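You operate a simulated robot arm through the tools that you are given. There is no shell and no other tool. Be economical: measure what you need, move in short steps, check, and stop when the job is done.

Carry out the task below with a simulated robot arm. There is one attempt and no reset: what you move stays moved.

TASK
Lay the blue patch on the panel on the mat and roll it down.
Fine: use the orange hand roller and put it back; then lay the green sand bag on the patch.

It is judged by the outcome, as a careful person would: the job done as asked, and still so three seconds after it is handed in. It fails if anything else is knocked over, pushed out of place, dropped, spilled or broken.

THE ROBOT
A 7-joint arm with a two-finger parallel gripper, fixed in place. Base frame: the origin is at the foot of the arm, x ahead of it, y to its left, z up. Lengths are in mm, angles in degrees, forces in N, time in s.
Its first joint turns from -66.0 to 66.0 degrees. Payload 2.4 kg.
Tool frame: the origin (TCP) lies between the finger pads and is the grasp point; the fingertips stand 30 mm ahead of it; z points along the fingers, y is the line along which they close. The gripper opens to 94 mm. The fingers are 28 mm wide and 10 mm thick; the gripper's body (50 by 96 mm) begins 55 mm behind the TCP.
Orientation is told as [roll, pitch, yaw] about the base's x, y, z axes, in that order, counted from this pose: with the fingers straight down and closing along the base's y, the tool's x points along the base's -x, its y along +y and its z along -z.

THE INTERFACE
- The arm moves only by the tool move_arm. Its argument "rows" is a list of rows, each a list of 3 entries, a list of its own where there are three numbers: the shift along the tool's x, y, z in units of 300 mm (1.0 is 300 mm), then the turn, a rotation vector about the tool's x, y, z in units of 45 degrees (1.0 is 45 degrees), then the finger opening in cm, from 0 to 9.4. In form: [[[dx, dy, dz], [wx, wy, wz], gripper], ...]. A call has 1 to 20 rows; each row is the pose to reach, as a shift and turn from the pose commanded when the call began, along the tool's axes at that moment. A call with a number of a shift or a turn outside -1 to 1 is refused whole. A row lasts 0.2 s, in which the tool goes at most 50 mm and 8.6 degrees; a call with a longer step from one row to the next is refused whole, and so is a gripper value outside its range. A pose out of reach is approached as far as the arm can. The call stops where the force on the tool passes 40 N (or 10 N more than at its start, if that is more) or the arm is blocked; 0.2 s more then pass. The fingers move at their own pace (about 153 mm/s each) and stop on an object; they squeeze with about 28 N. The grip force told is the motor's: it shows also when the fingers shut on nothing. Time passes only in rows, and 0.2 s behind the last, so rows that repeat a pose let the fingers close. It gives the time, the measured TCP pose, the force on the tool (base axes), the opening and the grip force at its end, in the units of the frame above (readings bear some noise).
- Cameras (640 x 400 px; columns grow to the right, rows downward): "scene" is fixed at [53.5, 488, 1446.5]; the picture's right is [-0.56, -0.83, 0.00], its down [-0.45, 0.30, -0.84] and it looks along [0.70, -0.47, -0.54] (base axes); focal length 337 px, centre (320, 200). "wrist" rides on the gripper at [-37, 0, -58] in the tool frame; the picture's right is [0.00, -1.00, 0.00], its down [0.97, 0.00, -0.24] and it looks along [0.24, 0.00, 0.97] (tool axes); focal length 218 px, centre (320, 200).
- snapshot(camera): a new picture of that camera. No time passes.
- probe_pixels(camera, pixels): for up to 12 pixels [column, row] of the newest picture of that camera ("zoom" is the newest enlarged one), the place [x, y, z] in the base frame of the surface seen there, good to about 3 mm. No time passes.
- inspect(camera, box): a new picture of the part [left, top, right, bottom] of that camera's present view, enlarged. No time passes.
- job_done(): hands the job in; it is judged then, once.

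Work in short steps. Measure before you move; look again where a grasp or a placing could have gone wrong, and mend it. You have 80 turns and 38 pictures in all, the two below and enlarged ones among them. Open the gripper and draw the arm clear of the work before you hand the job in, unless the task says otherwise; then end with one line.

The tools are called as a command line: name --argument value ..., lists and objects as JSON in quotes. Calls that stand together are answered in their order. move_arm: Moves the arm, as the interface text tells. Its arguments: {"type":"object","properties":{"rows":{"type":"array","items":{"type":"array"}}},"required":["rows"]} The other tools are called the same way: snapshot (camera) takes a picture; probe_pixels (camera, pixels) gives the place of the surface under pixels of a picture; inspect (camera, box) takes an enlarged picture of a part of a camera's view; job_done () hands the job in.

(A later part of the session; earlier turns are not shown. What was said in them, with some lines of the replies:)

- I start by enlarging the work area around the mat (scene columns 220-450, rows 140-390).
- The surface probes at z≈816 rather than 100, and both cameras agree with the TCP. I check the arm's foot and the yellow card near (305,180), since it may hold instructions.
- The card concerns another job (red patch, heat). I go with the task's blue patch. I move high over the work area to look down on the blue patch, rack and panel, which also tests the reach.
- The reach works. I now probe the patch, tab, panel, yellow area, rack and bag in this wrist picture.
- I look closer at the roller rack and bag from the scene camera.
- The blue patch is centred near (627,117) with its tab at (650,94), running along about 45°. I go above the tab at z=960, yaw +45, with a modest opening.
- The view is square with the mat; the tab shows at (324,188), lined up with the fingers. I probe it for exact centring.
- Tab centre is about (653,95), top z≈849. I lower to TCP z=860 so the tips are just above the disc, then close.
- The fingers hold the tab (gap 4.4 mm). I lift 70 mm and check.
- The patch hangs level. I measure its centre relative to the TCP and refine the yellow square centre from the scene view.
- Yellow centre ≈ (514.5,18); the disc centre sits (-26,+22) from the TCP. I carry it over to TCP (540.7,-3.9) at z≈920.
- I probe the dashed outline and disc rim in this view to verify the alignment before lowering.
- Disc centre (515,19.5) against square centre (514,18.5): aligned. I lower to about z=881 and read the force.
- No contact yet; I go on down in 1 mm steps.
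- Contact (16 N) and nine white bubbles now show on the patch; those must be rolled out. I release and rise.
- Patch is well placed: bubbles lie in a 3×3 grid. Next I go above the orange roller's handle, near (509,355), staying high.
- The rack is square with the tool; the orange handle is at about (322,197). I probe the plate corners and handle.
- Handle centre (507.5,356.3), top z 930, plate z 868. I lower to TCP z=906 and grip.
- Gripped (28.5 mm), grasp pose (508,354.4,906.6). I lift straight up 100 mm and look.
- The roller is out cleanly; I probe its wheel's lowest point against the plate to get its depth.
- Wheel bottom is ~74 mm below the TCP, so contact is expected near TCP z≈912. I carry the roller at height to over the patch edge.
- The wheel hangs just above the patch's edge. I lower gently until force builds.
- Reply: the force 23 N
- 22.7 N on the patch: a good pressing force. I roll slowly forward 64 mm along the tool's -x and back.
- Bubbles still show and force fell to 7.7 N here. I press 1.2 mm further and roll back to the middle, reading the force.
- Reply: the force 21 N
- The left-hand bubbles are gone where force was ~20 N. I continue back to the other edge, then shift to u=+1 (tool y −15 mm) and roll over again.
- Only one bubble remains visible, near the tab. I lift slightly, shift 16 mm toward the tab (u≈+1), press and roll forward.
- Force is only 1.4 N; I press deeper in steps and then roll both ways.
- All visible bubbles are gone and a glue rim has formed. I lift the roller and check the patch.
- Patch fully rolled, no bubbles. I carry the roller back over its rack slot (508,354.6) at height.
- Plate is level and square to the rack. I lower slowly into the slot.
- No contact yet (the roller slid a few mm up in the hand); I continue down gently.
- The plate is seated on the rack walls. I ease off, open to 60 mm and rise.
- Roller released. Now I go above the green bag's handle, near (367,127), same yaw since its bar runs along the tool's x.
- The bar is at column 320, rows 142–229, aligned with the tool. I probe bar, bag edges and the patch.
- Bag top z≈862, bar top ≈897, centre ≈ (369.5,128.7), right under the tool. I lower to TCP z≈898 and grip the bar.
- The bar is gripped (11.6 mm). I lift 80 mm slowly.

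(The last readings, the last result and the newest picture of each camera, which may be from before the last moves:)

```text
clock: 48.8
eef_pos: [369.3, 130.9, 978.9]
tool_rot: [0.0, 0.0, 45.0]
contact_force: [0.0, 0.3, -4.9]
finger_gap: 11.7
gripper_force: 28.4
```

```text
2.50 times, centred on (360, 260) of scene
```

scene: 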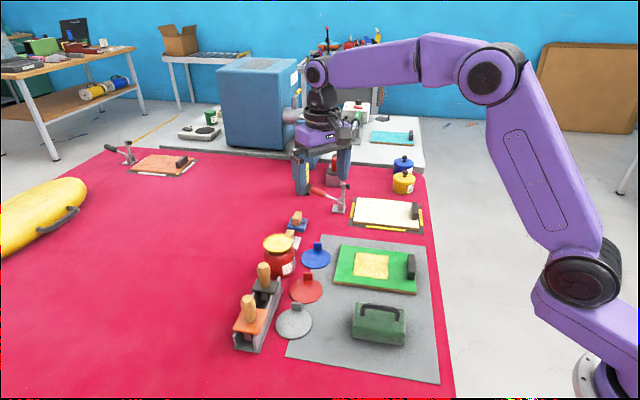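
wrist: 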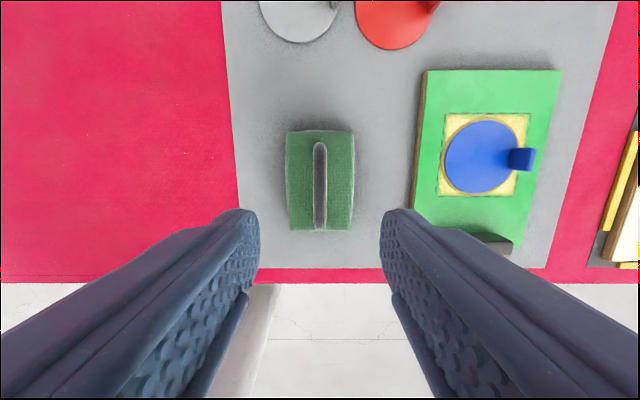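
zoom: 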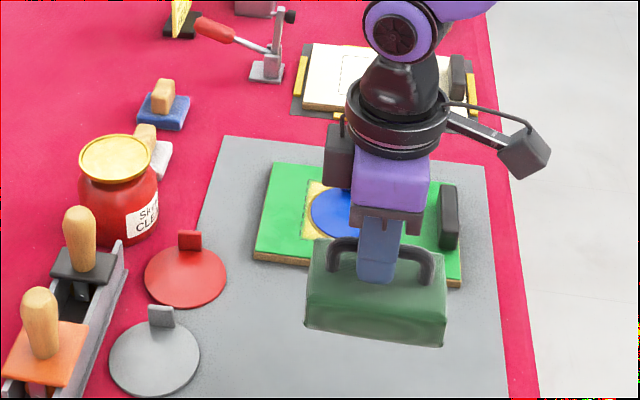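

Bag hangs level. I carry it to above the patch, offset ~8 mm away from the tab so it lies flat beside it: TCP (508.5,26), z≈950.

move_arm --rows '[[[-0.008, -0.05, 0], [0, 0, 0], 0], [[-0.02, -0.14, 0], [0, 0, 0], 0], [[-0.035, -0.24, 0], [0, 0, 0], 0], [[-0.05, -0.34, 0], [0, 0, 0], 0], [[-0.063, -0.44, 0], [0, 0, 0], 0], [[-0.075, -0.52, 0], [0, 0, 0], 0], [[-0.081, -0.565, 0], [0, 0, 0], 0], [[-0.081, -0.575, 0.04], [0, 0, 0], 0], [[-0.081, -0.575, 0.1], [0, 0, 0], 0], [[-0.081, -0.575, 0.1], [0, 0, 0], 0]]'

snapshot --camera "wrist"

```text
clock: 51.0
eef_pos: [507.5, 25.5, 947.6]
tool_rot: [0.0, 0.0, 45.0]
contact_force: [0.5, 0.3, -5.2]
finger_gap: 11.4
gripper_force: 27.9
```

```text
4 pictures are left
```

wrist: 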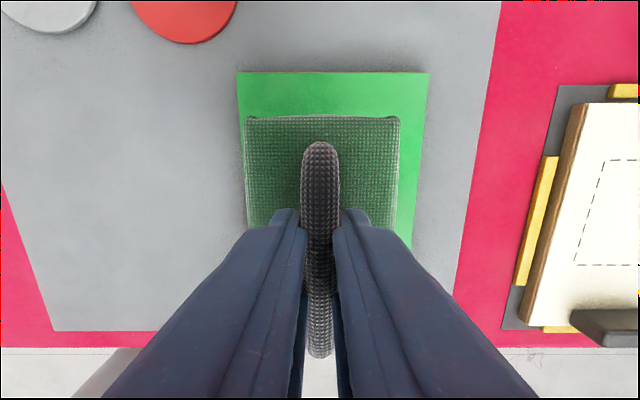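

I probe the bag's edges to confirm its width and clearance from the tab.

probe_pixels --camera "wrist" --pixels '[[248, 122], [396, 122], [250, 180], [397, 180], [250, 215], [394, 215], [320, 122]]'

```text
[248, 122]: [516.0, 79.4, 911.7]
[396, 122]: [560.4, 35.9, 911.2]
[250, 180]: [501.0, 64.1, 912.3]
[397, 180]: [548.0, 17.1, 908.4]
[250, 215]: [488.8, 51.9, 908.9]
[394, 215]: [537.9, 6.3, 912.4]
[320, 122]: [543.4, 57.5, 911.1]
```

Bag right edge at u≈26 against the tab at ≈29–30; I shift 2 mm further away and lower.

move_arm --rows '[[[0, 0.007, 0.03], [0, 0, 0], 0], [[0, 0.007, 0.05], [0, 0, 0], 0], [[0, 0.007, 0.07], [0, 0, 0], 0], [[0, 0.007, 0.085], [0, 0, 0], 0], [[0, 0.007, 0.095], [0, 0, 0], 0], [[0, 0.007, 0.095], [0, 0, 0], 0]]'

```text
clock: 52.4
eef_pos: [506.2, 25.9, 920.4]
tool_rot: [0.1, 0.1, 44.9]
contact_force: [-0.2, -0.4, -5.9]
finger_gap: 12.0
gripper_force: 28.1
```

move_arm --rows '[[[0, 0, 0.006], [0, 0, 0], 0], [[0, 0, 0.011], [0, 0, 0], 0], [[0, 0, 0.015], [0, 0, 0], 0], [[0, 0, 0.015], [0, 0, 0], 0]]'

```text
clock: 53.4
eef_pos: [507.5, 27.1, 915.7]
tool_rot: [0.0, 0.0, 44.9]
contact_force: [-0.2, -0.1, -3.7]
finger_gap: 11.8
gripper_force: 28.1
```

move_arm --rows '[[[0, 0, 0.004], [0, 0, 0], 0], [[0, 0, 0.008], [0, 0, 0], 0], [[0, 0, 0.008], [0, 0, 0], 0]]'

```text
clock: 54.2
eef_pos: [508.6, 26.6, 913.2]
tool_rot: [0.0, 0.0, 45.0]
contact_force: [0.2, 0.7, -5.3]
finger_gap: 11.7
gripper_force: 27.8
```

move_arm --rows '[[[0, 0, 0.004], [0, 0, 0], 0], [[0, 0, 0.008], [0, 0, 0], 0], [[0, 0, 0.008], [0, 0, 0], 0]]'

```text
clock: 55.0
eef_pos: [508.2, 26.3, 911.6]
tool_rot: [-0.1, -0.1, 45.1]
contact_force: [-1.8, -1.5, 18.7]
finger_gap: 11.4
gripper_force: 28.5
```

Contact (18.7 N). I look before releasing.

inspect --camera "scene" --box '[320, 190, 440, 300]'

```text
3.64 times, centred on (380, 245) of scene
```

zoom: 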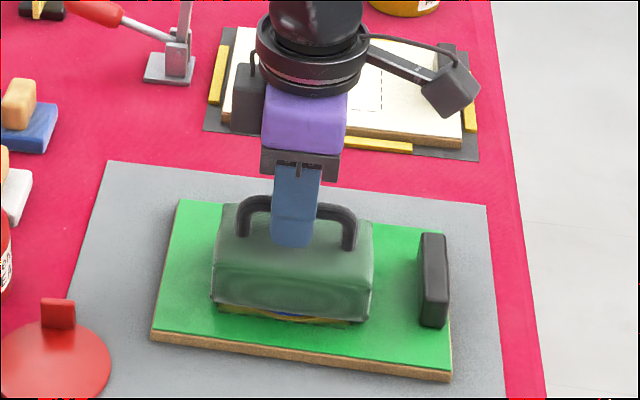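

The bag lies flat on the patch. I ease off 1.5 mm, open to 40 mm, and rise clear.

move_arm --rows '[[[0, 0, -0.005], [0, 0, 0], 0], [[0, 0, -0.005], [0, 0, 0], 4], [[0, 0, -0.005], [0, 0, 0], 4], [[0, 0, -0.03], [0, 0, 0], 4], [[0, 0, -0.12], [0, 0, 0], 4], [[0, 0, -0.25], [0, 0, 0], 4], [[0, 0, -0.4], [0, 0, 0], 4], [[0, 0, -0.55], [0, 0, 0], 4], [[0.12, 0, -0.65], [0, 0, 0], 4], [[0.25, 0.05, -0.65], [0, 0, 0], 4], [[0.35, 0.1, -0.65], [0, 0, 0], 4], [[0.35, 0.1, -0.65], [0, 0, 0], 4]]'

snapshot --camera "scene"

inspect --camera "scene" --box '[225, 205, 445, 355]'

```text
clock: 57.6
eef_pos: [409.8, -26.9, 1106.5]
tool_rot: [0.0, -0.1, 45.0]
contact_force: [0.4, 0.2, 1.0]
finger_gap: 40.1
gripper_force: 0.1
```

```text
2 pictures are left
```

scene: 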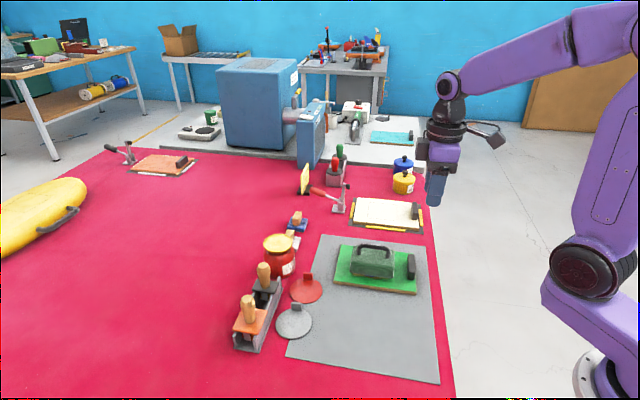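

```text
2.67 times, centred on (335, 280) of scene
```

zoom: 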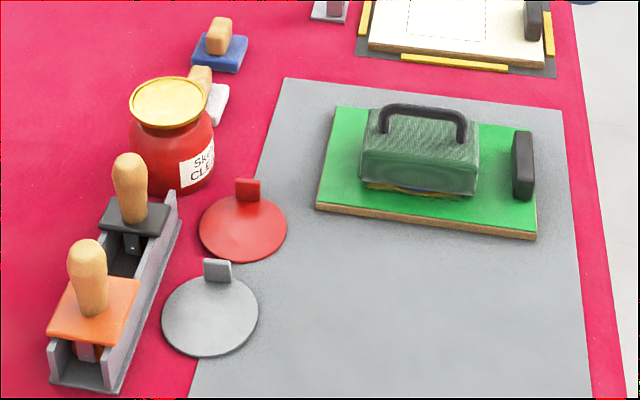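

The bag lies flat on the patch, the roller is back in its rack, nothing else has moved, and the arm is clear and open. I hand the job in.

job_done

```text
The job is handed in.
```

The blue patch is on the green panel and rolled down with no bubbles left. The orange roller is back in its rack, and the green sand bag lies flat on the patch, set about 10 mm off-centre to clear the patch's tab.
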